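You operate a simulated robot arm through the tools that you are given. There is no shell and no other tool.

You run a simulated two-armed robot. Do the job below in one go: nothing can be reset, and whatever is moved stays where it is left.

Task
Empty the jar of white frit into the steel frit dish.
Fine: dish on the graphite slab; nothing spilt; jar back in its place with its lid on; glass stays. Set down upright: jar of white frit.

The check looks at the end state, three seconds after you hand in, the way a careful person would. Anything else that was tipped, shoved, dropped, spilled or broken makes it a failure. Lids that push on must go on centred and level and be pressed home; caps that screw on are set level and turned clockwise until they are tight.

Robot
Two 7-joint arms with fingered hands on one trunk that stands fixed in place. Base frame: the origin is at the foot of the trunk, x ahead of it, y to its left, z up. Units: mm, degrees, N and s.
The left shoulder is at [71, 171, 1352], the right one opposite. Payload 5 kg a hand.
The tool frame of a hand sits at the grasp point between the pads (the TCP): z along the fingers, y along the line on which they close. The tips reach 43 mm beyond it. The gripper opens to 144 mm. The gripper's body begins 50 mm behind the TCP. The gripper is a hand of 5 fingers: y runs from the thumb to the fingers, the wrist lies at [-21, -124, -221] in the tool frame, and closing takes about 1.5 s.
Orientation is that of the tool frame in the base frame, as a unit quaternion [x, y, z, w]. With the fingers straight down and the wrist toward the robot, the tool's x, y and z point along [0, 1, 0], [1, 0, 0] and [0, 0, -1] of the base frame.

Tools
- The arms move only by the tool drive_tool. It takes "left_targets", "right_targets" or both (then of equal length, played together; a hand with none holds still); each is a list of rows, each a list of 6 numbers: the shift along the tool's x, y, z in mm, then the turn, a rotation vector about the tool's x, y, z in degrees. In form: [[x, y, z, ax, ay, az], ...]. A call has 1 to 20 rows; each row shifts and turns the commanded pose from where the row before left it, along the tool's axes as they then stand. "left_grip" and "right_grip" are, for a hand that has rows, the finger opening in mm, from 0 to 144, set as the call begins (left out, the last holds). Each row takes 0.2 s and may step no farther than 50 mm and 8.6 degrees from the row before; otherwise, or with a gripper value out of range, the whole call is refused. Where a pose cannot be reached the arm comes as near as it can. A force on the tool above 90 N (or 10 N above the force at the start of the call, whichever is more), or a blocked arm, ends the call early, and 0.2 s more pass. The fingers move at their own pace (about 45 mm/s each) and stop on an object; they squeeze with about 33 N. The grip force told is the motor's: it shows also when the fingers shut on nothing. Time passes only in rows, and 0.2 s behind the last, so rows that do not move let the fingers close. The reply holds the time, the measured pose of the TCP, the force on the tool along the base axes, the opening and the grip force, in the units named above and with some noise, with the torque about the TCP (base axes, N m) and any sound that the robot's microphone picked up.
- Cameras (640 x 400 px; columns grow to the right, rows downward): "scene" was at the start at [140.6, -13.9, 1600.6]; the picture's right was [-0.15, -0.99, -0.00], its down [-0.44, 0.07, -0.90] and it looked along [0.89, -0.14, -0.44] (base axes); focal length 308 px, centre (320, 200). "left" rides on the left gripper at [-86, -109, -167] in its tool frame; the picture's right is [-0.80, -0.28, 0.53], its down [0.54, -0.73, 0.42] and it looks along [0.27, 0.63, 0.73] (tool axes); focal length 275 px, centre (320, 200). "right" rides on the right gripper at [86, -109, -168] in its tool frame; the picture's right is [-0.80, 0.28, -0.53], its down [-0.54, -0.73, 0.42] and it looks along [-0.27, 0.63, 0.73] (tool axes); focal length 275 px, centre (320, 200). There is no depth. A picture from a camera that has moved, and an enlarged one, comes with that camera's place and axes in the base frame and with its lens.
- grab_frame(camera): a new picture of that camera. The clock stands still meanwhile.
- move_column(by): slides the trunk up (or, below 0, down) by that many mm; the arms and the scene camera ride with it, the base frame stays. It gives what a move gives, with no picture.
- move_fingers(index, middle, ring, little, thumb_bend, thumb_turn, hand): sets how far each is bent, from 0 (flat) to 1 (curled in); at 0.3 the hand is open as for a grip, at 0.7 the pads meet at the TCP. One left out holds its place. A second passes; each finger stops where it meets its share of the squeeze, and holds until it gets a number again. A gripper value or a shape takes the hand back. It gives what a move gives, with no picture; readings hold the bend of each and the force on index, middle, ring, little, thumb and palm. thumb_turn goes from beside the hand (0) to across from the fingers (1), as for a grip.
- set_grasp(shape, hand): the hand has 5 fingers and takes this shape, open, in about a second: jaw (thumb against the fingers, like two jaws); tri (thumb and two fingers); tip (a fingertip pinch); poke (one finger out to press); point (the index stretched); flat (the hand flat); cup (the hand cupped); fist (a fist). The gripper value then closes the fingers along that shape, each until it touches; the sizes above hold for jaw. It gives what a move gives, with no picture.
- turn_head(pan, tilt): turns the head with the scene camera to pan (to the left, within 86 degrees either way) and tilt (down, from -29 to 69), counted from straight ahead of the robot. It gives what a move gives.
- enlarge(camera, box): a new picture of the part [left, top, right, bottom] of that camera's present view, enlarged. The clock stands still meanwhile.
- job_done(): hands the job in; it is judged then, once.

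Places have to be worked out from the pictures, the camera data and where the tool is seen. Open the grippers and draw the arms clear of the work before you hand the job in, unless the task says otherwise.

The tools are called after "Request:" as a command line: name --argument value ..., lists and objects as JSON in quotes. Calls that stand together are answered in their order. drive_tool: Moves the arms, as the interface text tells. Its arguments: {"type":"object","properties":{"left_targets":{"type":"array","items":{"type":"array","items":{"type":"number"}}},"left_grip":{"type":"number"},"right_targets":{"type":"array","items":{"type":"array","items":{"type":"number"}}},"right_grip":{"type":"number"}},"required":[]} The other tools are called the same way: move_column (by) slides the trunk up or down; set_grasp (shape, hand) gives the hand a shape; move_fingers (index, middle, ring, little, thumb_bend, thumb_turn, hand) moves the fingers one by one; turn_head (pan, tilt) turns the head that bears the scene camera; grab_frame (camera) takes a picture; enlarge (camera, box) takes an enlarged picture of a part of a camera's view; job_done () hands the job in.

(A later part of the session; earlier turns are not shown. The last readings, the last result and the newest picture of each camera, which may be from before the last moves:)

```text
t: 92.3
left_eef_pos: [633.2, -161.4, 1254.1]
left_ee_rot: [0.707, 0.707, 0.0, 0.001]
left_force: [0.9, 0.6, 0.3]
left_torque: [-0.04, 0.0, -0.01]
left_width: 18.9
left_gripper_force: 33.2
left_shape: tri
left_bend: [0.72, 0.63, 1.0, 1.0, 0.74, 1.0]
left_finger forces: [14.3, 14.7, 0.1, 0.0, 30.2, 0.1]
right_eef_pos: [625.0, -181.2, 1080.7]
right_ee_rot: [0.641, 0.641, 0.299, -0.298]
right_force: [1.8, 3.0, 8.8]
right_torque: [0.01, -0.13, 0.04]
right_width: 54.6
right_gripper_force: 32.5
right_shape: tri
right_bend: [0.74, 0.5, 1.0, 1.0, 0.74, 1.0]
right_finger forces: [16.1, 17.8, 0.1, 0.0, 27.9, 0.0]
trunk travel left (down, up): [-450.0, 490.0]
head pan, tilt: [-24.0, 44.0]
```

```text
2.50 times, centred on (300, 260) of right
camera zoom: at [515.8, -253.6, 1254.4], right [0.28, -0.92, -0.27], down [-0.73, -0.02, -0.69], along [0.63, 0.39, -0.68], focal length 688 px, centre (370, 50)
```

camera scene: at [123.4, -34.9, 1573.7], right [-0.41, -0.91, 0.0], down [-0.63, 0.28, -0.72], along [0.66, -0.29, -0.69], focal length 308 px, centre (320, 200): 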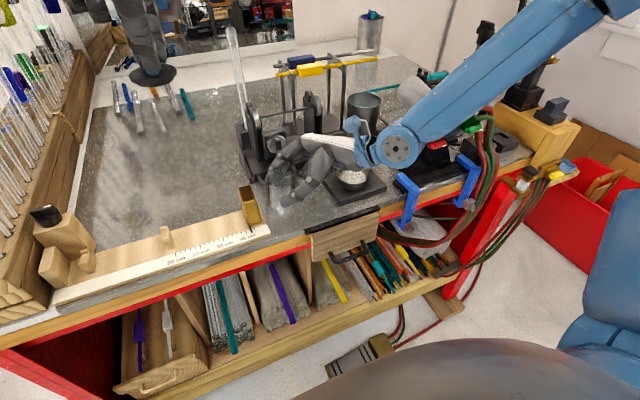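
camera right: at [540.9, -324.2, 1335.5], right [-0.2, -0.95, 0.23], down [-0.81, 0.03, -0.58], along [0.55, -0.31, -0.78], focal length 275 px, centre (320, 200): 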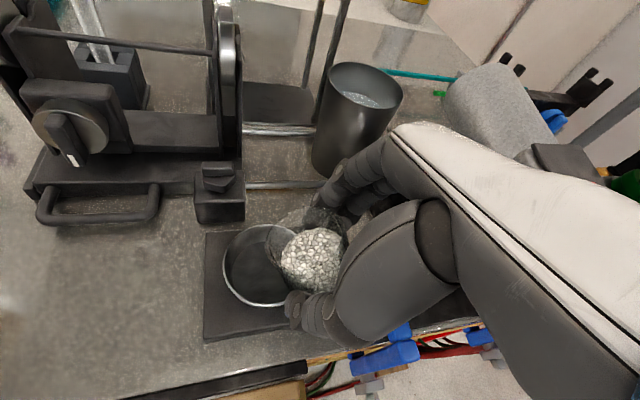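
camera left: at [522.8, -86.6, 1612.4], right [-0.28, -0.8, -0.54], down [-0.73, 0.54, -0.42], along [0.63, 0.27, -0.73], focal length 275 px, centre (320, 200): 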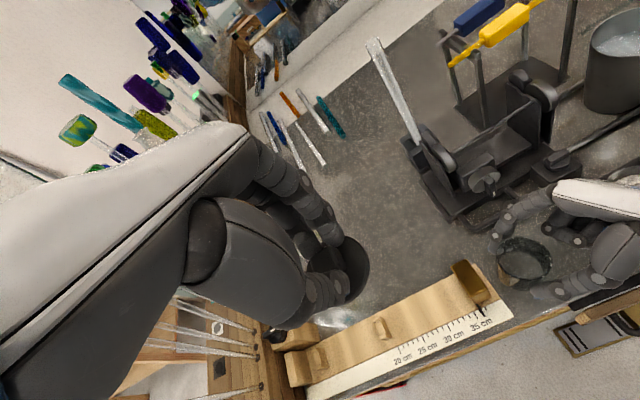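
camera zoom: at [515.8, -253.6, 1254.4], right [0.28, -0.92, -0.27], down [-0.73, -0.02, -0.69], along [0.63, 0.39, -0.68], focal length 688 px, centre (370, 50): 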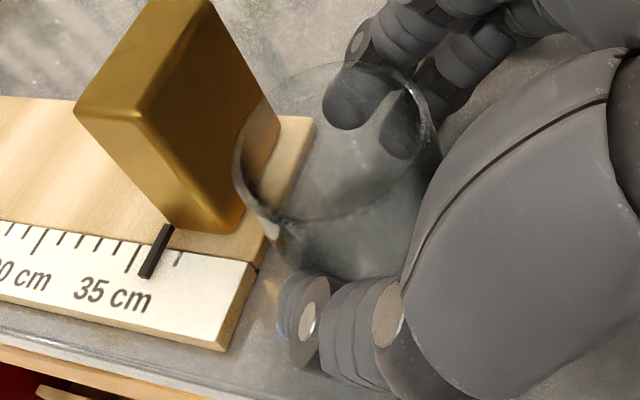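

The jar rim centre is at about (627.5, -161), so the left TCP should be near (628.2, -164.7). I'll shift there, lower to about 20 mm above the rim and re-measure.

Request:
drive_tool --left_targets '[[-3.3, -5, 0, 0, 0, 0], [0, 0, 30, 0, 0, 0], [0, 0, 30, 0, 0, 0], [0, 0, 16, 0, 0, 0], [0, 0, 0, 0, 0, 0], [0, 0, 0, 0, 0, 0]]'

Request:
enlarge --camera "scene" --box '[255, 160, 335, 226]'

Request:
enlarge --camera "right" --box '[200, 110, 400, 300]'

Request:
enlarge --camera "left" --box '[300, 190, 440, 310]'

```text
t: 93.7
left_eef_pos: [626.9, -163.5, 1178.4]
left_ee_rot: [0.707, 0.707, 0.0, -0.001]
left_force: [-0.5, 0.6, -0.3]
left_torque: [-0.04, -0.01, 0.02]
left_width: 19.0
left_gripper_force: 33.1
left_shape: tri
left_bend: [0.72, 0.63, 1.0, 1.0, 0.74, 1.0]
left_finger forces: [14.3, 14.7, 0.0, 0.0, 29.9, 0.1]
right_eef_pos: [625.2, -181.4, 1079.5]
right_ee_rot: [0.641, 0.641, 0.299, -0.299]
right_force: [0.2, 1.6, 6.7]
right_torque: [-0.01, -0.1, -0.03]
right_width: 55.0
right_gripper_force: 33.1
right_shape: tri
right_bend: [0.74, 0.5, 1.0, 1.0, 0.74, 1.0]
right_finger forces: [15.6, 18.1, 0.0, 0.1, 28.9, 0.2]
trunk travel left (down, up): [-450.0, 490.0]
head pan, tilt: [-24.0, 44.0]
```

```text
6.06 times, centred on (295, 193) of scene
camera zoom: at [124.4, -32.9, 1573.7], right [-0.41, -0.91, 0.0], down [-0.63, 0.28, -0.72], along [0.66, -0.29, -0.69], focal length 1869 px, centre (472, 242)
```

zoom: 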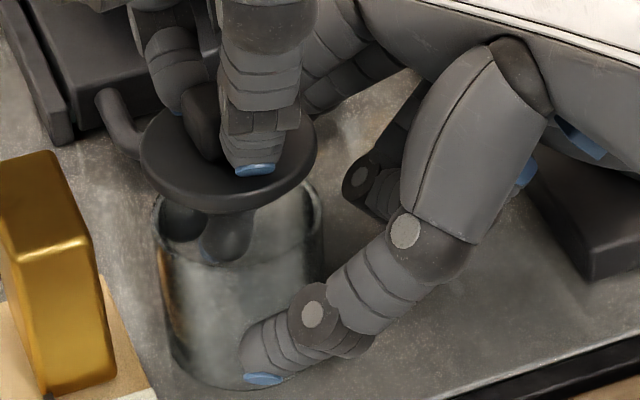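

```text
2.11 times, centred on (300, 205) of right
camera zoom: at [515.8, -253.5, 1254.4], right [0.28, -0.92, -0.27], down [-0.73, -0.02, -0.69], along [0.63, 0.39, -0.68], focal length 580 px, centre (362, 190)
```

zoom: 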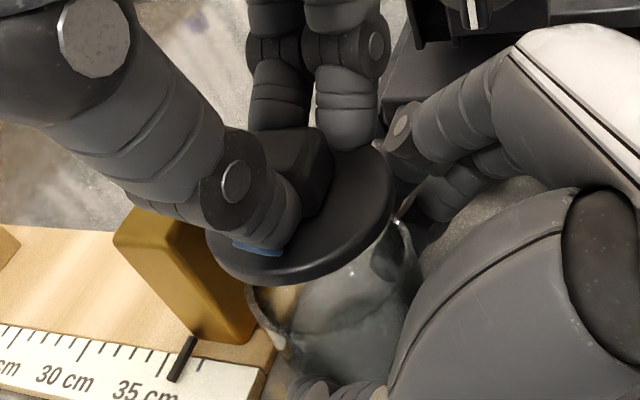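

```text
3.33 times, centred on (370, 250) of left
camera zoom: at [518.6, -249.6, 1346.0], right [-0.28, -0.8, -0.53], down [-0.73, 0.54, -0.42], along [0.63, 0.27, -0.73], focal length 918 px, centre (153, 33)
```

zoom: 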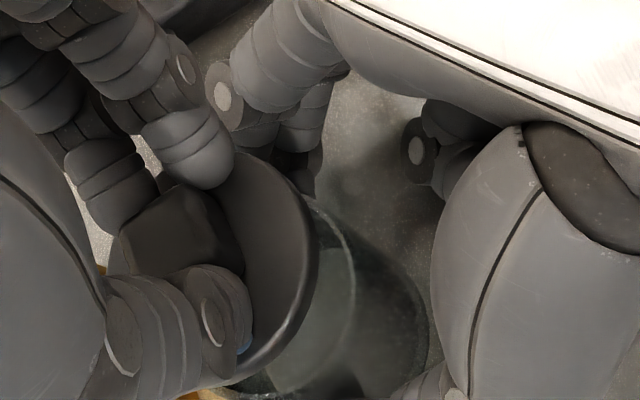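

Lid and rim now line up within about 1 mm. I'll lower 18 mm further and check for any touch before pressing.

Request:
drive_tool --left_targets '[[0, 0, 8, 0, 0, 0], [0, 0, 6, 0, 0, 0], [0, 0, 4, 0, 0, 0], [0, 0, 0, 0, 0, 0], [0, 0, 0, 0, 0, 0]]'

Request:
enlarge --camera "scene" --box '[255, 160, 335, 226]'

Request:
enlarge --camera "right" --box '[200, 110, 400, 300]'

Request:
enlarge --camera "left" --box '[300, 190, 440, 310]'

```text
t: 94.9
left_eef_pos: [627.2, -164.8, 1159.7]
left_ee_rot: [0.707, 0.707, 0.0, 0.0]
left_force: [0.2, 0.2, -0.2]
left_torque: [0.01, 0.02, -0.01]
left_width: 19.2
left_gripper_force: 33.0
left_shape: tri
left_bend: [0.72, 0.63, 1.0, 1.0, 0.74, 1.0]
left_finger forces: [14.4, 14.8, 0.1, 0.0, 30.0, 0.0]
right_eef_pos: [624.0, -179.9, 1081.4]
right_ee_rot: [0.641, 0.64, 0.299, -0.298]
right_force: [-0.2, 0.4, 5.7]
right_torque: [-0.07, -0.08, 0.01]
right_width: 54.4
right_gripper_force: 33.5
right_shape: tri
right_bend: [0.74, 0.5, 1.0, 1.0, 0.74, 1.0]
right_finger forces: [15.5, 18.1, 0.1, 0.0, 28.8, 0.1]
trunk travel left (down, up): [-450.0, 490.0]
head pan, tilt: [-24.0, 44.0]
```

```text
6.06 times, centred on (295, 193) of scene
camera zoom: at [124.4, -32.8, 1573.7], right [-0.41, -0.91, 0.0], down [-0.63, 0.28, -0.72], along [0.66, -0.29, -0.69], focal length 1869 px, centre (472, 242)
```

zoom: 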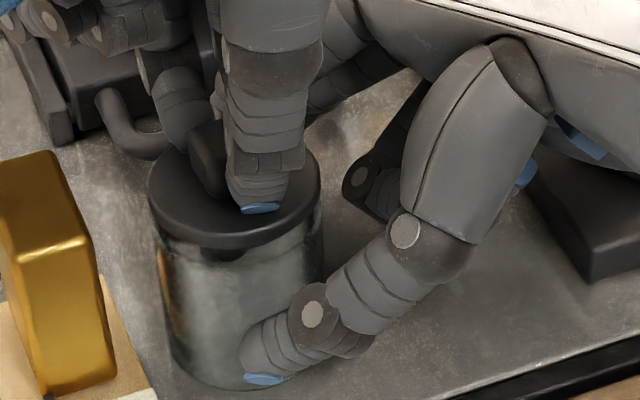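

```text
2.11 times, centred on (300, 205) of right
camera zoom: at [515.8, -253.5, 1254.4], right [0.28, -0.92, -0.27], down [-0.73, -0.02, -0.69], along [0.63, 0.39, -0.68], focal length 580 px, centre (362, 190)
```

zoom: 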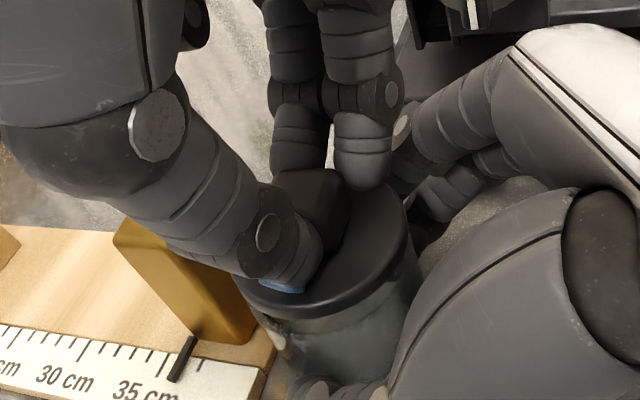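

```text
3.33 times, centred on (370, 250) of left
camera zoom: at [518.7, -249.8, 1327.9], right [-0.28, -0.8, -0.53], down [-0.73, 0.54, -0.42], along [0.63, 0.27, -0.73], focal length 918 px, centre (153, 33)
```

zoom: 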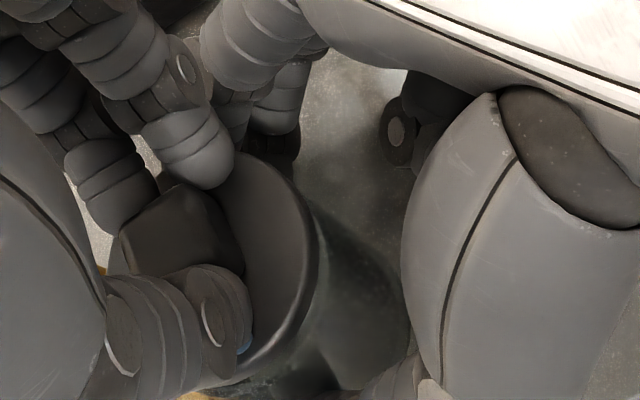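

The lid hovers just over the rim, still centred. I'll lower in small steps to seat it and watch the force and sound.

Request:
drive_tool --left_targets '[[0, 0, 2, 0, 0, 0], [0, 0, 2, 0, 0, 0], [0, 0, 0, 0, 0, 0], [0, 0, 0, 0, 0, 0]]'

Request:
drive_tool --left_targets '[[0, 0, 1.5, 0, 0, 0], [0, 0, 1.5, 0, 0, 0], [0, 0, 0, 0, 0, 0], [0, 0, 0, 0, 0, 0]]'

Request:
enlarge --camera "scene" --box '[255, 160, 335, 226]'

Request:
enlarge --camera "right" --box '[200, 110, 400, 300]'

```text
t: 95.9
left_eef_pos: [628.4, -164.0, 1157.3]
left_ee_rot: [0.707, 0.707, 0.0, 0.0]
left_force: [0.3, 0.7, 0.1]
left_torque: [-0.01, -0.01, 0.0]
left_width: 19.0
left_gripper_force: 33.1
left_shape: tri
left_bend: [0.72, 0.63, 1.0, 1.0, 0.74, 1.0]
left_finger forces: [14.3, 14.8, 0.1, 0.1, 30.0, 0.0]
right_eef_pos: [624.5, -181.7, 1080.0]
right_ee_rot: [0.641, 0.64, 0.299, -0.298]
right_force: [-0.6, 0.4, 5.1]
right_torque: [-0.05, -0.1, -0.01]
right_width: 54.3
right_gripper_force: 33.1
right_shape: tri
right_bend: [0.74, 0.5, 1.0, 1.0, 0.74, 1.0]
right_finger forces: [15.5, 18.2, 0.0, 0.1, 28.7, 0.0]
trunk travel left (down, up): [-450.0, 490.0]
head pan, tilt: [-24.0, 44.0]
```

```text
t: 96.9
left_eef_pos: [627.6, -164.9, 1153.6]
left_ee_rot: [0.707, 0.707, 0.001, 0.0]
left_force: [-0.5, -0.4, 0.4]
left_torque: [0.04, 0.02, 0.02]
left_width: 19.0
left_gripper_force: 32.6
left_shape: tri
left_bend: [0.72, 0.63, 1.0, 1.0, 0.74, 1.0]
left_finger forces: [14.4, 14.8, 0.0, 0.1, 30.0, 0.0]
right_eef_pos: [624.5, -181.6, 1080.9]
right_ee_rot: [0.641, 0.64, 0.3, -0.299]
right_force: [-0.4, 0.9, 5.1]
right_torque: [-0.04, -0.09, -0.02]
right_width: 54.7
right_gripper_force: 32.7
right_shape: tri
right_bend: [0.74, 0.5, 1.0, 1.0, 0.74, 1.0]
right_finger forces: [15.5, 18.2, 0.0, 0.0, 28.8, 0.1]
trunk travel left (down, up): [-450.0, 490.0]
head pan, tilt: [-24.0, 44.0]
```

```text
6.06 times, centred on (295, 193) of scene
camera zoom: at [124.4, -32.8, 1573.7], right [-0.41, -0.91, 0.0], down [-0.63, 0.28, -0.72], along [0.66, -0.29, -0.69], focal length 1869 px, centre (472, 242)
```

zoom: 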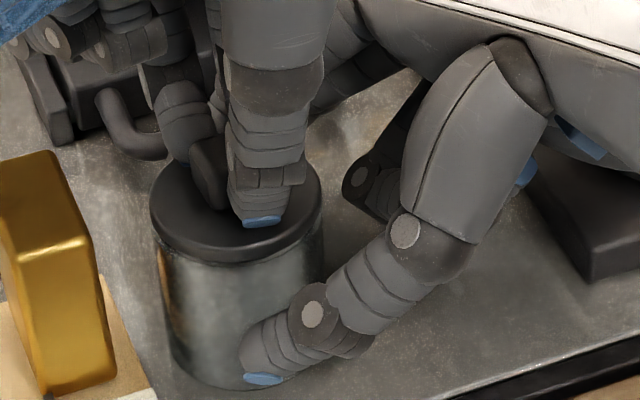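

```text
2.11 times, centred on (300, 205) of right
camera zoom: at [515.8, -253.5, 1254.4], right [0.28, -0.92, -0.27], down [-0.73, -0.02, -0.69], along [0.63, 0.39, -0.68], focal length 580 px, centre (362, 190)
```

zoom: 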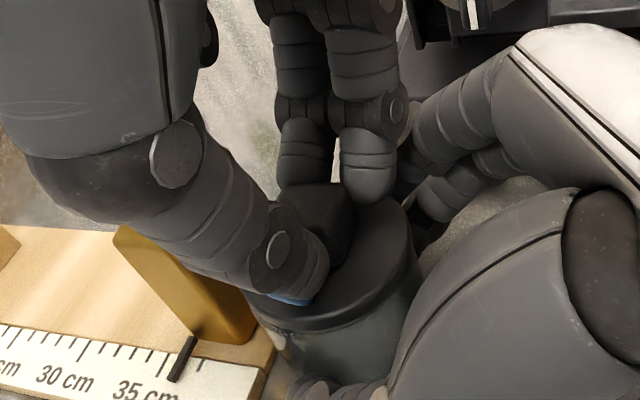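

No contact yet, and the lid is just above the rim with its plug starting into the mouth. I'll keep lowering in small steps.

Request:
drive_tool --left_targets '[[0, 0, 1, 0, 0, 0], [0, 0, 1, 0, 0, 0], [0, 0, 1, 0, 0, 0], [0, 0, 0, 0, 0, 0], [0, 0, 0, 0, 0, 0]]'

Request:
enlarge --camera "scene" --box '[265, 170, 325, 220]'

Request:
enlarge --camera "right" --box '[260, 170, 370, 300]'

```text
t: 98.1
left_eef_pos: [627.7, -164.5, 1149.5]
left_ee_rot: [0.707, 0.707, 0.0, 0.0]
left_force: [-0.2, -0.9, 0.2]
left_torque: [0.02, -0.01, -0.02]
left_width: 19.3
left_gripper_force: 33.1
left_shape: tri
left_bend: [0.72, 0.63, 1.0, 1.0, 0.74, 1.0]
left_finger forces: [14.3, 14.7, 0.1, 0.0, 30.0, 0.1]
right_eef_pos: [624.1, -180.0, 1080.7]
right_ee_rot: [0.641, 0.641, 0.299, -0.299]
right_force: [0.0, 0.7, 5.5]
right_torque: [-0.06, -0.12, 0.02]
right_width: 54.5
right_gripper_force: 33.6
right_shape: tri
right_bend: [0.74, 0.5, 1.0, 1.0, 0.74, 1.0]
right_finger forces: [15.3, 18.2, 0.0, 0.0, 28.8, 0.1]
trunk travel left (down, up): [-450.0, 490.0]
head pan, tilt: [-24.0, 44.0]
```

```text
8.00 times, centred on (295, 195) of scene
camera zoom: at [124.4, -32.8, 1573.7], right [-0.41, -0.91, 0.0], down [-0.63, 0.28, -0.72], along [0.66, -0.29, -0.69], focal length 2467 px, centre (520, 240)
```

zoom: 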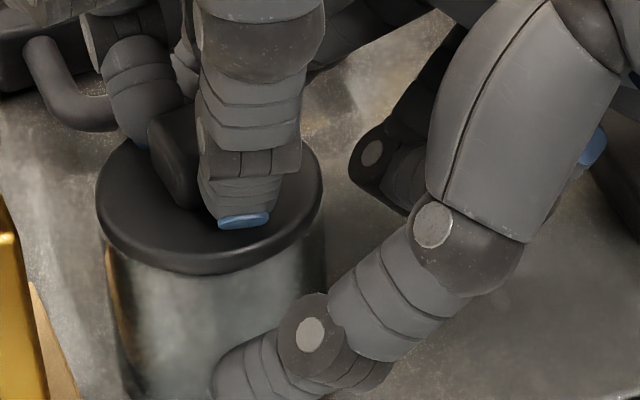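

```text
3.08 times, centred on (315, 235) of right
camera zoom: at [515.8, -253.5, 1254.4], right [0.28, -0.92, -0.27], down [-0.73, -0.02, -0.69], along [0.63, 0.39, -0.68], focal length 847 px, centre (335, 92)
```

zoom: 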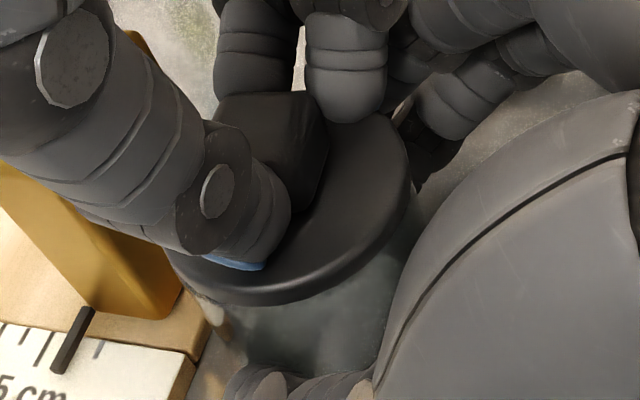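

Still no resistance at 1149.5 and the alignment remains good. I'll continue down in 1 mm steps.

Request:
drive_tool --left_targets '[[0, 0, 1, 0, 0, 0], [0, 0, 1, 0, 0, 0], [0, 0, 0, 0, 0, 0], [0, 0, 0, 0, 0, 0]]'

Request:
drive_tool --left_targets '[[0, 0, 1, 0, 0, 0], [0, 0, 1, 0, 0, 0], [0, 0, 0, 0, 0, 0], [0, 0, 0, 0, 0, 0]]'

Request:
enlarge --camera "scene" --box '[265, 170, 325, 220]'

Request:
enlarge --camera "right" --box '[260, 170, 370, 300]'

```text
t: 99.1
left_eef_pos: [627.2, -164.4, 1150.0]
left_ee_rot: [0.708, 0.707, -0.001, 0.0]
left_force: [-5.4, 1.2, 13.2]
left_torque: [0.06, 0.1, 0.01]
left_width: 19.3
left_gripper_force: 33.2
left_shape: tri
left_bend: [0.73, 0.63, 1.0, 1.0, 0.74, 1.0]
left_finger forces: [14.1, 15.3, 0.1, 0.0, 35.0, 0.1]
right_eef_pos: [624.2, -180.8, 1082.1]
right_ee_rot: [0.641, 0.641, 0.299, -0.299]
right_force: [4.7, -0.2, -0.3]
right_torque: [-0.22, -0.05, -0.1]
right_width: 54.6
right_gripper_force: 32.7
right_shape: tri
right_bend: [0.74, 0.5, 1.0, 1.0, 0.74, 1.0]
right_finger forces: [17.1, 19.6, 0.0, 0.1, 27.3, 0.1]
trunk travel left (down, up): [-450.0, 490.0]
head pan, tilt: [-24.0, 44.0]
heard: snap
```

```text
t: 100.1
left_eef_pos: [626.4, -162.9, 1148.0]
left_ee_rot: [0.707, 0.707, 0.0, 0.001]
left_force: [-6.0, 1.8, 29.5]
left_torque: [0.05, 0.26, 0.04]
left_width: 20.4
left_gripper_force: 32.8
left_shape: tri
left_bend: [0.73, 0.63, 1.0, 1.0, 0.74, 1.0]
left_finger forces: [15.4, 16.4, 0.1, 0.0, 40.2, 0.0]
right_eef_pos: [623.4, -181.3, 1082.2]
right_ee_rot: [0.641, 0.641, 0.298, -0.298]
right_force: [6.0, 1.3, -8.0]
right_torque: [-0.35, -0.04, -0.15]
right_width: 54.6
right_gripper_force: 33.0
right_shape: tri
right_bend: [0.74, 0.49, 1.0, 1.0, 0.74, 1.0]
right_finger forces: [17.4, 20.3, 0.0, 0.1, 27.0, 0.0]
trunk travel left (down, up): [-450.0, 490.0]
head pan, tilt: [-24.0, 44.0]
```

```text
8.00 times, centred on (295, 195) of scene
camera zoom: at [122.5, -32.0, 1574.0], right [-0.41, -0.91, 0.0], down [-0.63, 0.28, -0.72], along [0.66, -0.29, -0.69], focal length 2467 px, centre (520, 240)
```

zoom: 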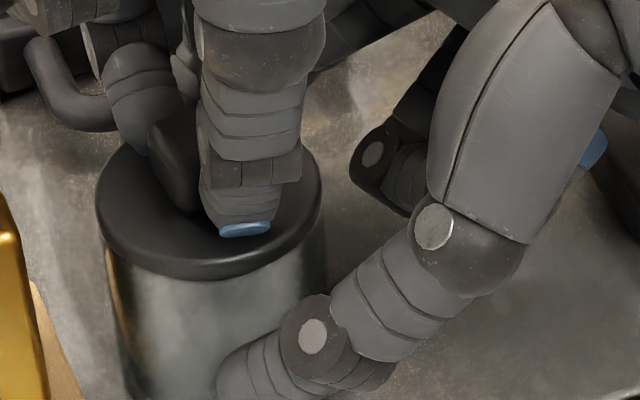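

```text
3.08 times, centred on (315, 235) of right
camera zoom: at [514.3, -252.9, 1255.1], right [0.28, -0.92, -0.27], down [-0.73, -0.02, -0.69], along [0.63, 0.39, -0.68], focal length 847 px, centre (335, 92)
```

zoom: 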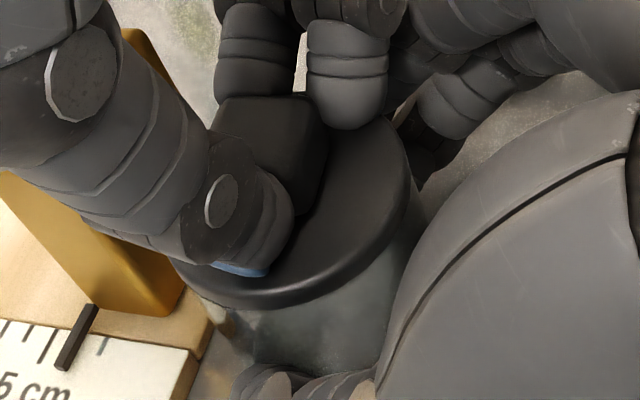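

A snap sounded on seating and the press is now about 30 N. I'll press 1 mm more to be sure it's home, then ease off the load without pulling.

Request:
drive_tool --left_targets '[[0, 0, 1, 0, 0, 0], [0, 0, 0, 0, 0, 0], [0, 0, 0, 0, 0, 0]]'

Request:
drive_tool --left_targets '[[0, 0, -1, 0, 0, 0], [0, 0, -1, 0, 0, 0], [0, 0, -1, 0, 0, 0], [0, 0, 0, 0, 0, 0]]'

Request:
enlarge --camera "scene" --box '[265, 170, 325, 220]'

```text
t: 100.9
left_eef_pos: [626.0, -163.3, 1146.7]
left_ee_rot: [0.707, 0.707, 0.0, 0.002]
left_force: [-5.4, 0.8, 42.9]
left_torque: [0.01, 0.41, 0.03]
left_width: 21.2
left_gripper_force: 32.4
left_shape: tri
left_bend: [0.73, 0.63, 1.0, 1.0, 0.74, 1.0]
left_finger forces: [16.3, 18.0, 0.0, 0.0, 47.9, 0.0]
right_eef_pos: [623.2, -180.5, 1081.8]
right_ee_rot: [0.641, 0.641, 0.298, -0.297]
right_force: [6.6, 1.7, -10.8]
right_torque: [-0.45, 0.02, -0.17]
right_width: 54.8
right_gripper_force: 32.7
right_shape: tri
right_bend: [0.74, 0.49, 1.0, 1.0, 0.74, 1.0]
right_finger forces: [17.4, 20.4, 0.1, 0.1, 27.0, 0.0]
trunk travel left (down, up): [-450.0, 490.0]
head pan, tilt: [-24.0, 44.0]
```

```text
t: 101.9
left_eef_pos: [626.5, -164.0, 1148.3]
left_ee_rot: [0.708, 0.707, 0.0, 0.0]
left_force: [-0.9, 0.3, 24.0]
left_torque: [0.0, 0.03, 0.0]
left_width: 21.1
left_gripper_force: 32.8
left_shape: tri
left_bend: [0.73, 0.63, 1.0, 1.0, 0.74, 1.0]
left_finger forces: [16.6, 18.0, 0.0, 0.0, 37.1, 0.1]
right_eef_pos: [623.6, -181.0, 1081.7]
right_ee_rot: [0.641, 0.641, 0.299, -0.299]
right_force: [0.2, -0.6, -5.1]
right_torque: [-0.32, 0.07, 0.0]
right_width: 54.5
right_gripper_force: 32.9
right_shape: tri
right_bend: [0.74, 0.49, 1.0, 1.0, 0.74, 1.0]
right_finger forces: [15.8, 18.4, 0.0, 0.0, 29.0, 0.0]
trunk travel left (down, up): [-450.0, 490.0]
head pan, tilt: [-24.0, 44.0]
```

```text
8.00 times, centred on (295, 195) of scene
camera zoom: at [122.9, -32.3, 1573.7], right [-0.41, -0.91, 0.0], down [-0.63, 0.28, -0.72], along [0.66, -0.29, -0.69], focal length 2467 px, centre (520, 240)
```

zoom: 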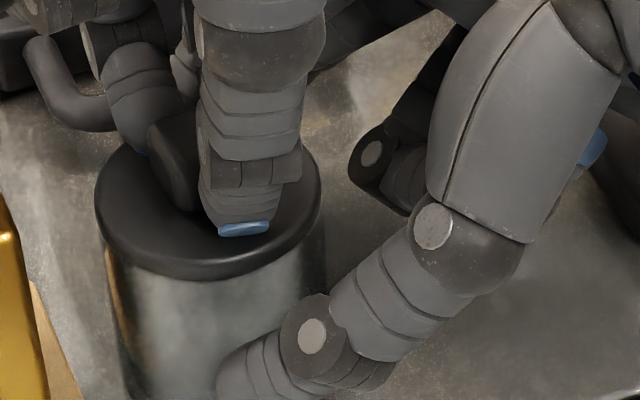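

The lid is seated, with 24 N of downward load left. I'll ease up 1 mm more and open the left fingers to release the knob.

Request:
drive_tool --left_targets '[[0, 0, -1, 0, 0, 0], [0, 0, 0, 0, 0, 0]]'

Request:
drive_tool --left_targets '[[0, 0, 0, 0, 0, 0], [0, 0, 0, 0, 0, 0], [0, 0, 0, 0, 0, 0], [0, 0, 0, 0, 0, 0], [0, 0, 0, 0, 0, 0]]' --left_grip 48

Request:
enlarge --camera "scene" --box '[265, 170, 325, 220]'

Request:
enlarge --camera "right" --box '[220, 120, 380, 300]'

```text
t: 102.5
left_eef_pos: [627.4, -164.0, 1148.1]
left_ee_rot: [0.707, 0.707, 0.0, -0.001]
left_force: [-0.2, 0.7, 10.1]
left_torque: [0.0, -0.03, 0.02]
left_width: 20.6
left_gripper_force: 32.7
left_shape: tri
left_bend: [0.73, 0.63, 1.0, 1.0, 0.74, 1.0]
left_finger forces: [15.9, 17.0, 0.0, 0.0, 34.2, 0.0]
right_eef_pos: [625.0, -179.9, 1081.6]
right_ee_rot: [0.641, 0.64, 0.299, -0.299]
right_force: [-1.3, 0.3, -0.6]
right_torque: [-0.21, 0.05, 0.0]
right_width: 54.6
right_gripper_force: 33.7
right_shape: tri
right_bend: [0.74, 0.49, 1.0, 1.0, 0.74, 1.0]
right_finger forces: [15.4, 17.7, 0.0, 0.0, 29.8, 0.1]
trunk travel left (down, up): [-450.0, 490.0]
head pan, tilt: [-24.0, 44.0]
```

```text
t: 103.7
left_eef_pos: [627.2, -163.8, 1148.9]
left_ee_rot: [0.708, 0.706, 0.0, 0.0]
left_force: [-1.2, 0.1, -0.6]
left_torque: [0.02, 0.06, 0.02]
left_width: 47.7
left_gripper_force: 0.1
left_shape: tri
left_bend: [0.74, 0.52, 0.99, 0.99, 0.74, 1.0]
left_finger forces: [0.0, 0.0, 0.0, 0.0, 0.0, 0.0]
right_eef_pos: [624.0, -180.7, 1081.6]
right_ee_rot: [0.641, 0.64, 0.299, -0.299]
right_force: [-1.6, 0.3, 4.4]
right_torque: [-0.08, -0.1, 0.03]
right_width: 54.7
right_gripper_force: 33.2
right_shape: tri
right_bend: [0.74, 0.49, 1.0, 1.0, 0.74, 1.0]
right_finger forces: [15.7, 17.8, 0.1, 0.1, 28.9, 0.0]
trunk travel left (down, up): [-450.0, 490.0]
head pan, tilt: [-24.0, 44.0]
```

```text
8.00 times, centred on (295, 195) of scene
camera zoom: at [124.5, -32.9, 1573.7], right [-0.41, -0.91, 0.0], down [-0.63, 0.28, -0.72], along [0.66, -0.29, -0.69], focal length 2467 px, centre (520, 240)
```

zoom: 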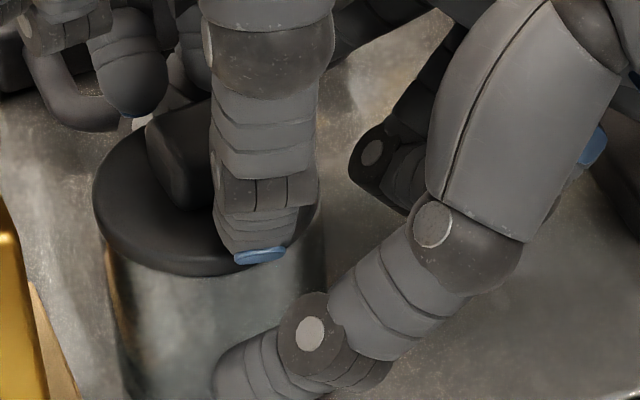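

```text
2.22 times, centred on (300, 210) of right
camera zoom: at [515.9, -253.6, 1254.5], right [0.28, -0.92, -0.27], down [-0.73, -0.02, -0.69], along [0.63, 0.39, -0.68], focal length 612 px, centre (364, 178)
```

zoom: 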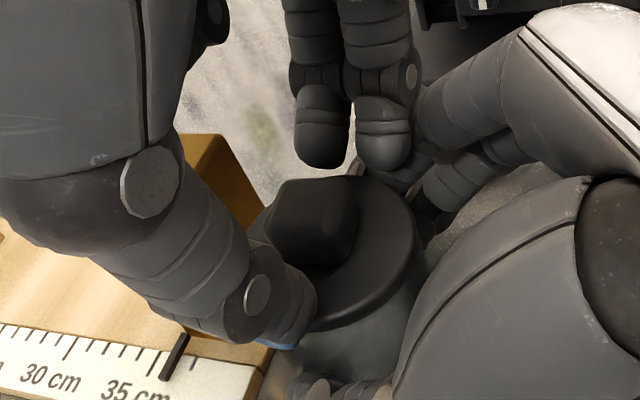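

The lid stays on the jar and the left fingers are clear of the knob. I'll raise the left hand straight up and withdraw it to the left.

Request:
drive_tool --left_targets '[[0, 0, -5, 0, 0, 0], [0, 0, -15, 0, 0, 0], [0, 0, -30, 0, 0, 0], [0, 0, -45, 0, 0, 0], [20, 0, -40, 0, 0, 0], [30, 0, -35, 0, 0, 0], [40, 0, -20, 0, 0, 0], [45, 0, 0, 0, 0, 0], [45, 0, 0, 0, 0, 0], [0, 0, 0, 0, 0, 0]]'

Request:
enlarge --camera "scene" --box '[255, 160, 335, 226]'

Request:
enlarge --camera "right" --box '[220, 120, 380, 300]'

```text
t: 105.9
left_eef_pos: [626.3, 13.0, 1338.6]
left_ee_rot: [0.708, 0.706, 0.0, -0.001]
left_force: [-0.3, 0.2, 0.6]
left_torque: [0.02, 0.0, 0.02]
left_width: 48.2
left_gripper_force: 0.1
left_shape: tri
left_bend: [0.74, 0.52, 0.99, 0.99, 0.74, 1.0]
left_finger forces: [0.0, 0.0, 0.1, 0.0, 0.1, 0.0]
right_eef_pos: [625.0, -181.4, 1082.4]
right_ee_rot: [0.64, 0.641, 0.3, -0.3]
right_force: [0.1, 2.6, 6.0]
right_torque: [0.06, -0.09, 0.04]
right_width: 54.2
right_gripper_force: 32.9
right_shape: tri
right_bend: [0.74, 0.49, 1.0, 1.0, 0.74, 1.0]
right_finger forces: [16.2, 16.9, 0.0, 0.0, 28.8, 0.1]
trunk travel left (down, up): [-450.0, 490.0]
head pan, tilt: [-24.0, 44.0]
```

```text
6.06 times, centred on (295, 193) of scene
camera zoom: at [124.6, -34.4, 1573.7], right [-0.41, -0.91, 0.0], down [-0.63, 0.28, -0.72], along [0.66, -0.29, -0.7], focal length 1869 px, centre (472, 242)
```

zoom: 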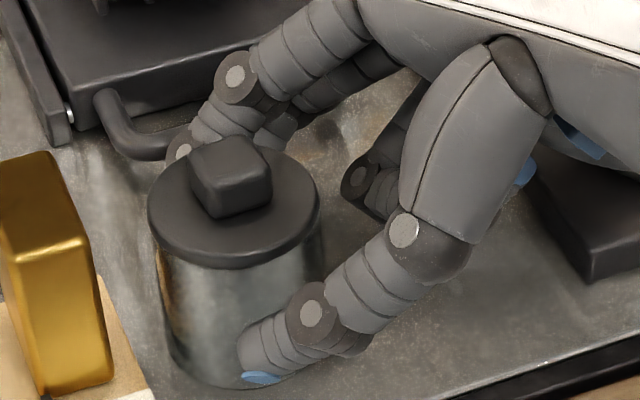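

```text
2.22 times, centred on (300, 210) of right
camera zoom: at [515.9, -254.4, 1254.4], right [0.28, -0.92, -0.27], down [-0.73, -0.02, -0.69], along [0.63, 0.39, -0.67], focal length 612 px, centre (364, 178)
```

zoom: 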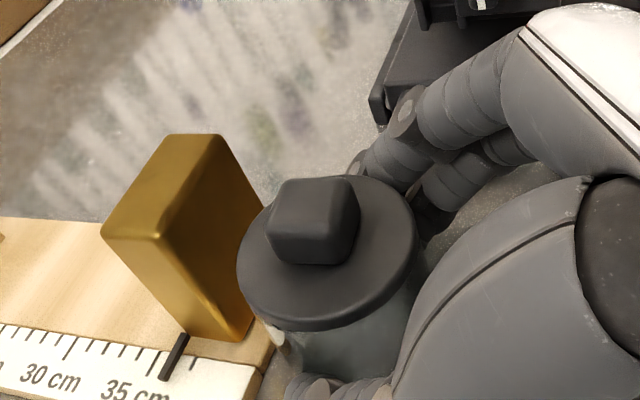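

The lid sits centred and level on the jar. Now I'll open the right hand around the jar.

Request:
drive_tool --right_targets '[[0, 0, 0, 0, 0, 0], [0, 0, 0, 0, 0, 0], [0, 0, 0, 0, 0, 0], [0, 0, 0, 0, 0, 0], [0, 0, 0, 0, 0, 0], [0, 0, 0, 0, 0, 0]]' --right_grip 96

Request:
enlarge --camera "scene" --box '[240, 150, 350, 230]'

Request:
enlarge --camera "right" --box '[200, 120, 400, 390]'

```text
t: 107.3
left_eef_pos: [627.0, 15.9, 1339.0]
left_ee_rot: [0.707, 0.707, 0.0, 0.0]
left_force: [0.8, -0.3, 0.2]
left_torque: [0.01, 0.0, 0.0]
left_width: 47.8
left_gripper_force: 0.1
left_shape: tri
left_bend: [0.74, 0.52, 0.99, 0.99, 0.74, 1.0]
left_finger forces: [0.0, 0.0, 0.0, 0.0, 0.0, 0.1]
right_eef_pos: [626.4, -180.8, 1081.2]
right_ee_rot: [0.641, 0.641, 0.299, -0.299]
right_force: [0.8, -0.8, 1.1]
right_torque: [0.03, 0.0, 0.01]
right_width: 95.5
right_gripper_force: 0.0
right_shape: tri
right_bend: [0.73, 0.39, 0.99, 0.99, 0.62, 1.0]
right_finger forces: [0.1, 0.0, 0.1, 0.0, 0.0, 0.1]
trunk travel left (down, up): [-450.0, 490.0]
head pan, tilt: [-24.0, 44.0]
```

```text
5.00 times, centred on (295, 190) of scene
camera zoom: at [124.8, -32.8, 1573.7], right [-0.41, -0.91, 0.0], down [-0.63, 0.28, -0.72], along [0.66, -0.29, -0.69], focal length 1542 px, centre (445, 250)
```

zoom: 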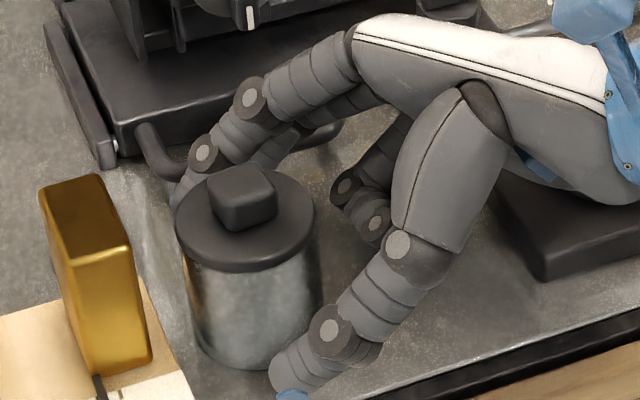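

```text
1.48 times, centred on (300, 255) of right
camera zoom: at [516.1, -253.5, 1254.3], right [0.28, -0.92, -0.27], down [-0.73, -0.02, -0.69], along [0.63, 0.39, -0.68], focal length 408 px, centre (350, 118)
```

zoom: 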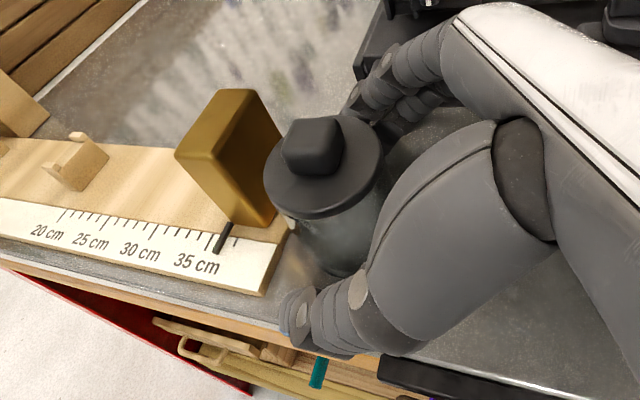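

Released cleanly, and the jar stands within about 3 mm of its original spot. I'll back the right hand out along its approach path.

Request:
drive_tool --right_targets '[[0, 0, -10, 0, 0, 0], [0, 0, -15, 0, 0, 0], [0, 0, -25, 0, 0, 0], [0, 0, -30, 0, 0, 0], [15, 0, -30, 0, 0, 0], [25, 0, -30, 0, 0, 0], [30, 0, -30, 0, 0, 0], [30, 0, -30, 0, 0, 0], [0, 0, 0, 0, 0, 0]]'

Request:
grab_frame --camera "scene"

Request:
enlarge --camera "scene" --box '[262, 172, 336, 226]'

Request:
enlarge --camera "scene" --box '[310, 140, 410, 220]'

```text
t: 109.3
left_eef_pos: [628.4, 14.5, 1338.8]
left_ee_rot: [0.707, 0.708, 0.0, 0.0]
left_force: [-0.1, -0.9, -0.3]
left_torque: [0.01, 0.01, 0.0]
left_width: 47.9
left_gripper_force: 0.1
left_shape: tri
left_bend: [0.74, 0.52, 0.99, 0.99, 0.74, 1.0]
left_finger forces: [0.0, 0.0, 0.0, 0.0, 0.0, 0.0]
right_eef_pos: [625.4, -269.5, 1285.2]
right_ee_rot: [0.642, 0.639, 0.299, -0.3]
right_force: [0.2, 0.4, -0.8]
right_torque: [0.03, 0.02, 0.01]
right_width: 95.5
right_gripper_force: 0.1
right_shape: tri
right_bend: [0.73, 0.39, 0.99, 0.99, 0.62, 1.0]
right_finger forces: [0.0, 0.0, 0.0, 0.0, 0.1, 0.1]
trunk travel left (down, up): [-450.0, 490.0]
head pan, tilt: [-24.0, 44.0]
```

```text
taken
camera scene: at [125.4, -33.3, 1573.6], right [-0.41, -0.91, 0.0], down [-0.63, 0.28, -0.72], along [0.66, -0.29, -0.7], focal length 308 px, centre (320, 200)
```

scene: 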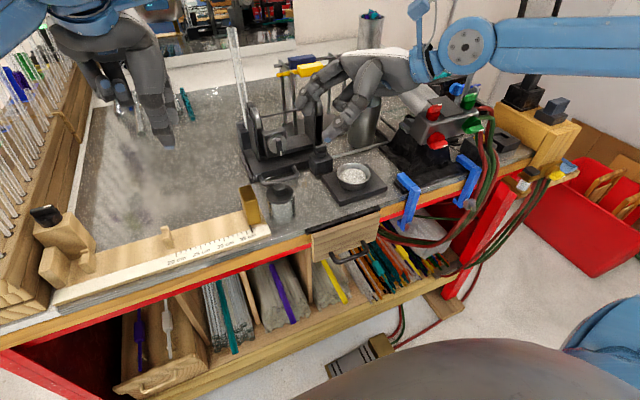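

```text
7.41 times, centred on (299, 199) of scene
camera zoom: at [125.4, -33.3, 1573.6], right [-0.41, -0.91, 0.0], down [-0.63, 0.28, -0.72], along [0.66, -0.29, -0.7], focal length 2284 px, centre (476, 207)
```

zoom: 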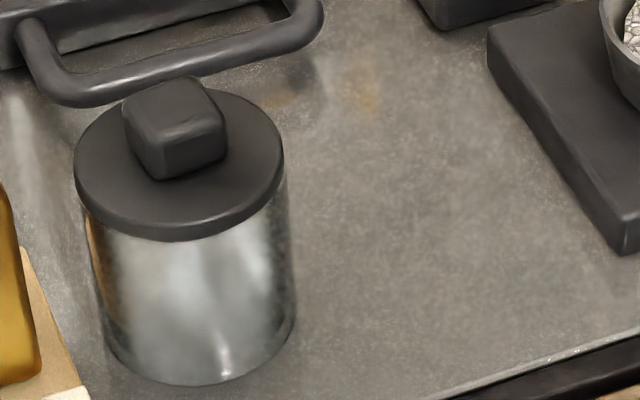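

```text
5.00 times, centred on (360, 180) of scene
camera zoom: at [125.4, -33.3, 1573.6], right [-0.41, -0.91, 0.0], down [-0.63, 0.28, -0.72], along [0.66, -0.29, -0.7], focal length 1542 px, centre (120, 300)
```

zoom: 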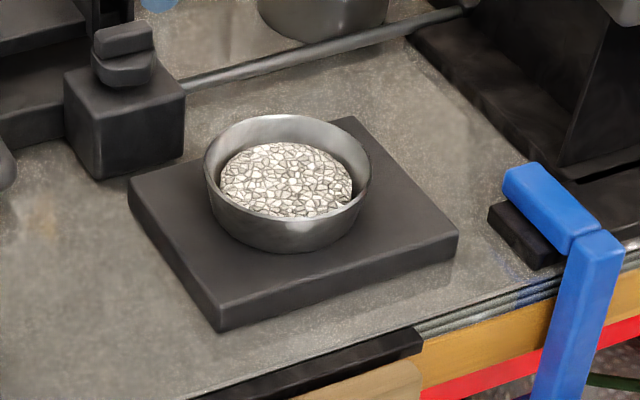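

The jar stands upright with its lid on, and the dish with all the frit is on the slab with nothing spilt. I'll compare the lid closely with how it looked at the start, to check it is centred and fully home.

Request:
enlarge --camera "scene" --box '[268, 180, 300, 206]'

Request:
enlarge --camera "scene" --box '[262, 196, 302, 226]'

Request:
grab_frame --camera "right"

Request:
grab_frame --camera "left"

```text
15.38 times, centred on (284, 193) of scene
camera zoom: at [125.4, -33.3, 1573.6], right [-0.41, -0.91, 0.0], down [-0.63, 0.28, -0.72], along [0.66, -0.29, -0.7], focal length 4744 px, centre (874, 308)
```

zoom: 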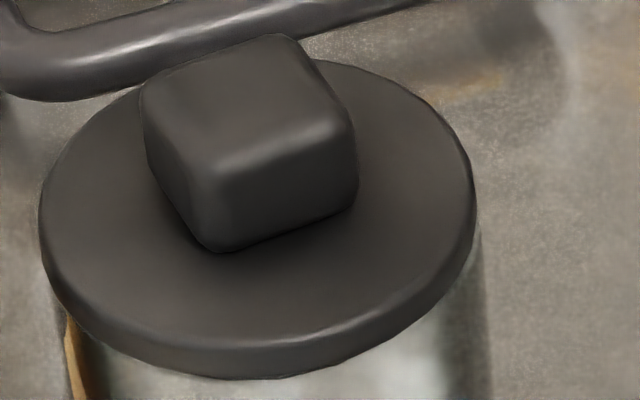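

```text
13.33 times, centred on (282, 211) of scene
camera zoom: at [125.4, -33.3, 1573.6], right [-0.41, -0.91, 0.0], down [-0.63, 0.28, -0.72], along [0.66, -0.29, -0.7], focal length 4111 px, centre (827, 53)
```

zoom: 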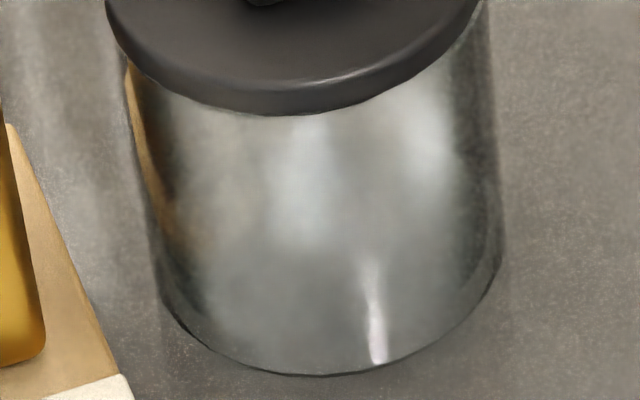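

```text
taken
camera right: at [517.0, -343.3, 1460.0], right [0.28, -0.92, -0.27], down [-0.73, -0.02, -0.69], along [0.63, 0.39, -0.68], focal length 275 px, centre (320, 200)
```

right: 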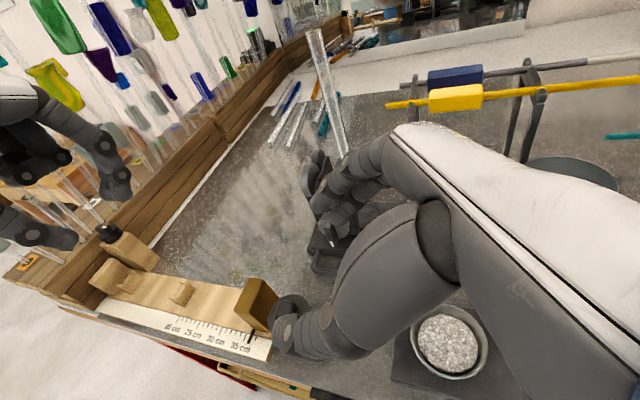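

```text
taken
camera left: at [519.1, -70.8, 1506.5], right [-0.29, -0.8, -0.53], down [-0.73, 0.54, -0.42], along [0.63, 0.27, -0.73], focal length 275 px, centre (320, 200)
```

left: 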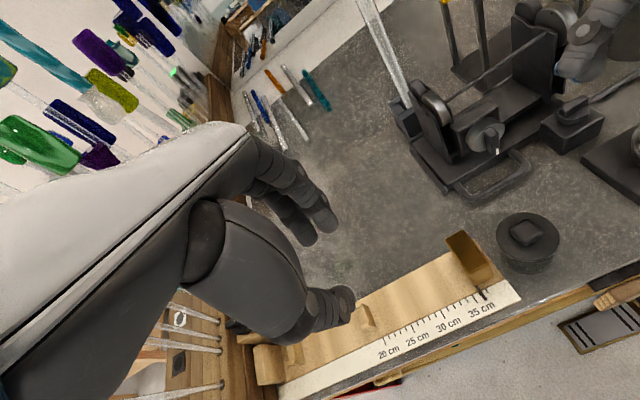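

The lid height over the jar matches the start to within half a millimetre and it's centred within about 1 mm, so it's home. I'll withdraw both arms to clear positions: right up, then turned fingers-down and out to the right; left back to its starting place.

Request:
drive_tool --right_targets '[[30.6, 0, -25.7, 0, 0, 0], [30.6, 0, -25.7, 0, 0, 0], [30.6, 0, -25.7, 0, 0, 0], [0, 0, 0, 0, -8.33, 0], [0, 0, 0, 0, -8.33, 0], [0, 0, 0, 0, -8.33, 0], [0, 0, 0, 0, -8.33, 0], [0, 0, 0, 0, -8.33, 0], [0, 0, 0, 0, -8.35, 0], [0, 0, 0, 0, 0, 0]]' --left_targets '[[6, 20, 0, 0, 0, 0], [6, 40, 0, 0, 0, 0], [6, 40, 0, 0, 0, 0], [6, 40, 0, 0, 0, 0], [6, 40, 0, 0, 0, 0], [2, 20, 0, 0, 0, 0], [0, 0, 0, 0, 0, 0], [0, 0, 0, 0, 0, 0], [0, 0, 0, 0, 0, 0], [0, 0, 0, 0, 0, 0]]' --left_grip 140

Request:
drive_tool --right_targets '[[-20, 0, 0, 0, 0, 0], [-40, 0, 0, 0, 0, 0], [-40, 0, 0, 0, 0, 0], [-40, 0, 0, 0, 0, 0], [-40, 0, 0, 0, 0, 0], [-40, 0, 0, 0, 0, 0], [-40, 0, 0, 0, 0, 0], [-30, 0, 0, 0, 0, 0], [0, 0, 0, 0, 0, 0]]' --right_grip 140

Request:
grab_frame --camera "scene"

Request:
enlarge --camera "scene" --box '[230, 150, 400, 256]'

Request:
grab_frame --camera "right"

```text
t: 111.5
left_eef_pos: [816.0, 29.5, 1349.0]
left_ee_rot: [0.708, 0.706, 0.008, -0.002]
left_force: [0.8, 0.0, 0.0]
left_torque: [-0.02, 0.01, -0.05]
left_width: 139.6
left_gripper_force: 0.0
left_shape: tri
left_bend: [0.31, 0.3, 0.99, 0.99, 0.3, 0.98]
left_finger forces: [0.1, 0.0, 0.0, 0.0, 0.1, 0.0]
right_eef_pos: [612.9, -286.4, 1408.6]
right_ee_rot: [0.707, 0.707, 0.007, -0.001]
right_force: [-0.5, -1.2, 0.7]
right_torque: [0.02, 0.0, 0.0]
right_width: 96.0
right_gripper_force: 0.0
right_shape: tri
right_bend: [0.73, 0.38, 0.99, 0.99, 0.62, 1.0]
right_finger forces: [0.1, 0.0, 0.0, 0.1, 0.0, 0.0]
trunk travel left (down, up): [-450.0, 490.0]
head pan, tilt: [-24.0, 44.0]
```

```text
t: 113.5
left_eef_pos: [815.9, 27.9, 1349.0]
left_ee_rot: [0.709, 0.705, 0.007, 0.0]
left_force: [-0.3, -0.4, 0.4]
left_torque: [0.05, -0.02, 0.02]
left_width: 139.9
left_gripper_force: 0.0
left_shape: tri
left_bend: [0.31, 0.3, 0.99, 0.99, 0.3, 0.98]
left_finger forces: [0.1, 0.0, 0.1, 0.0, 0.0, 0.0]
right_eef_pos: [611.5, -576.0, 1404.5]
right_ee_rot: [0.707, 0.707, 0.007, -0.001]
right_force: [-0.4, 0.4, 0.4]
right_torque: [-0.01, 0.02, -0.02]
right_width: 139.6
right_gripper_force: 0.0
right_shape: tri
right_bend: [0.31, 0.3, 0.99, 0.99, 0.31, 0.98]
right_finger forces: [0.1, 0.0, 0.0, 0.0, 0.1, 0.0]
trunk travel left (down, up): [-450.0, 490.0]
head pan, tilt: [-24.0, 44.0]
```

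```text
taken
camera scene: at [110.7, -51.2, 1574.3], right [-0.41, -0.91, -0.02], down [-0.63, 0.29, -0.72], along [0.66, -0.28, -0.69], focal length 308 px, centre (320, 200)
```

scene: 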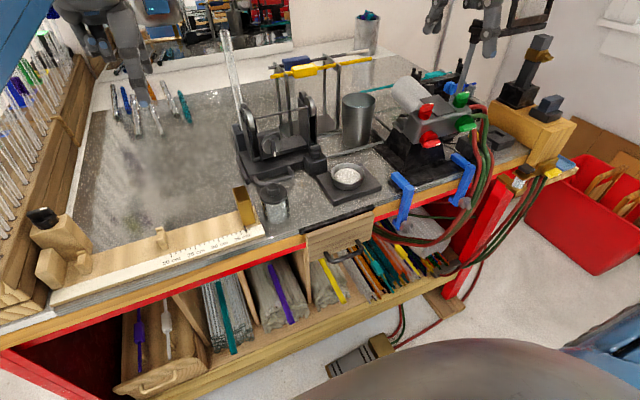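

```text
3.76 times, centred on (315, 203) of scene
camera zoom: at [110.7, -51.2, 1574.3], right [-0.41, -0.91, -0.02], down [-0.63, 0.29, -0.72], along [0.66, -0.28, -0.69], focal length 1161 px, centre (339, 189)
```

zoom: 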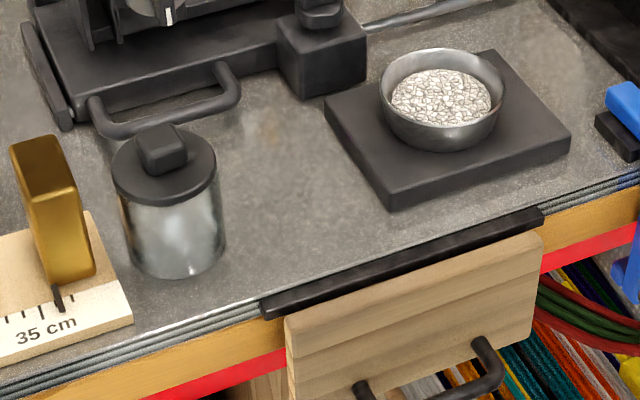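

```text
taken
camera right: at [501.3, -491.9, 1572.2], right [0.28, -0.8, 0.53], down [-0.72, -0.54, -0.44], along [0.63, -0.26, -0.73], focal length 275 px, centre (320, 200)
```

right: 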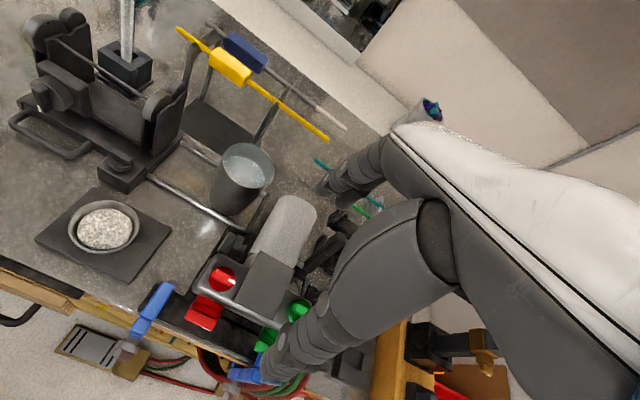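

Both arms and the head camera read about 15 mm back from where they should be, as if an arm link is pressing on something. I'll look left and right with the head to find any contact.

Request:
turn_head --pan 40 --tilt 30

Request:
grab_frame --camera "scene"

Request:
grab_frame --camera "left"

```text
t: 114.8
left_eef_pos: [816.4, 28.4, 1349.1]
left_ee_rot: [0.709, 0.705, 0.008, -0.001]
left_force: [-0.6, 0.0, 0.3]
left_torque: [0.04, 0.01, -0.03]
left_width: 139.8
left_gripper_force: 0.1
left_shape: tri
left_bend: [0.31, 0.3, 0.99, 0.99, 0.3, 0.98]
left_finger forces: [0.1, 0.0, 0.0, 0.0, 0.0, 0.0]
right_eef_pos: [612.6, -575.4, 1404.3]
right_ee_rot: [0.708, 0.706, 0.007, -0.002]
right_force: [-0.1, 1.2, 0.0]
right_torque: [-0.02, 0.0, 0.01]
right_width: 139.9
right_gripper_force: 0.1
right_shape: tri
right_bend: [0.31, 0.3, 0.99, 0.99, 0.31, 0.98]
right_finger forces: [0.0, 0.0, 0.1, 0.0, 0.0, 0.1]
trunk travel left (down, up): [-450.0, 490.0]
head pan, tilt: [40.0, 30.0]
```

```text
taken
camera scene: at [105.0, 39.8, 1596.5], right [0.64, -0.77, 0.0], down [-0.38, -0.31, -0.87], along [0.67, 0.56, -0.49], focal length 308 px, centre (320, 200)
```

scene: 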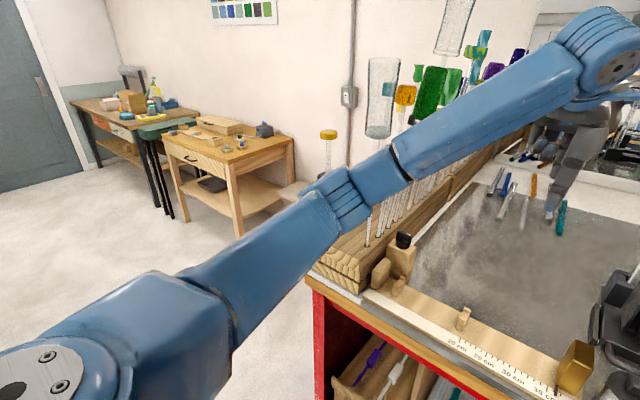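

```text
taken
camera left: at [704.9, -58.3, 1514.1], right [-0.28, -0.79, -0.55], down [-0.72, 0.55, -0.42], along [0.63, 0.27, -0.72], focal length 275 px, centre (320, 200)
```

left: 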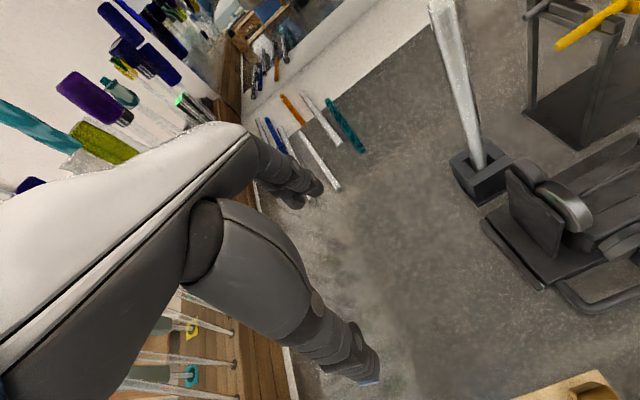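

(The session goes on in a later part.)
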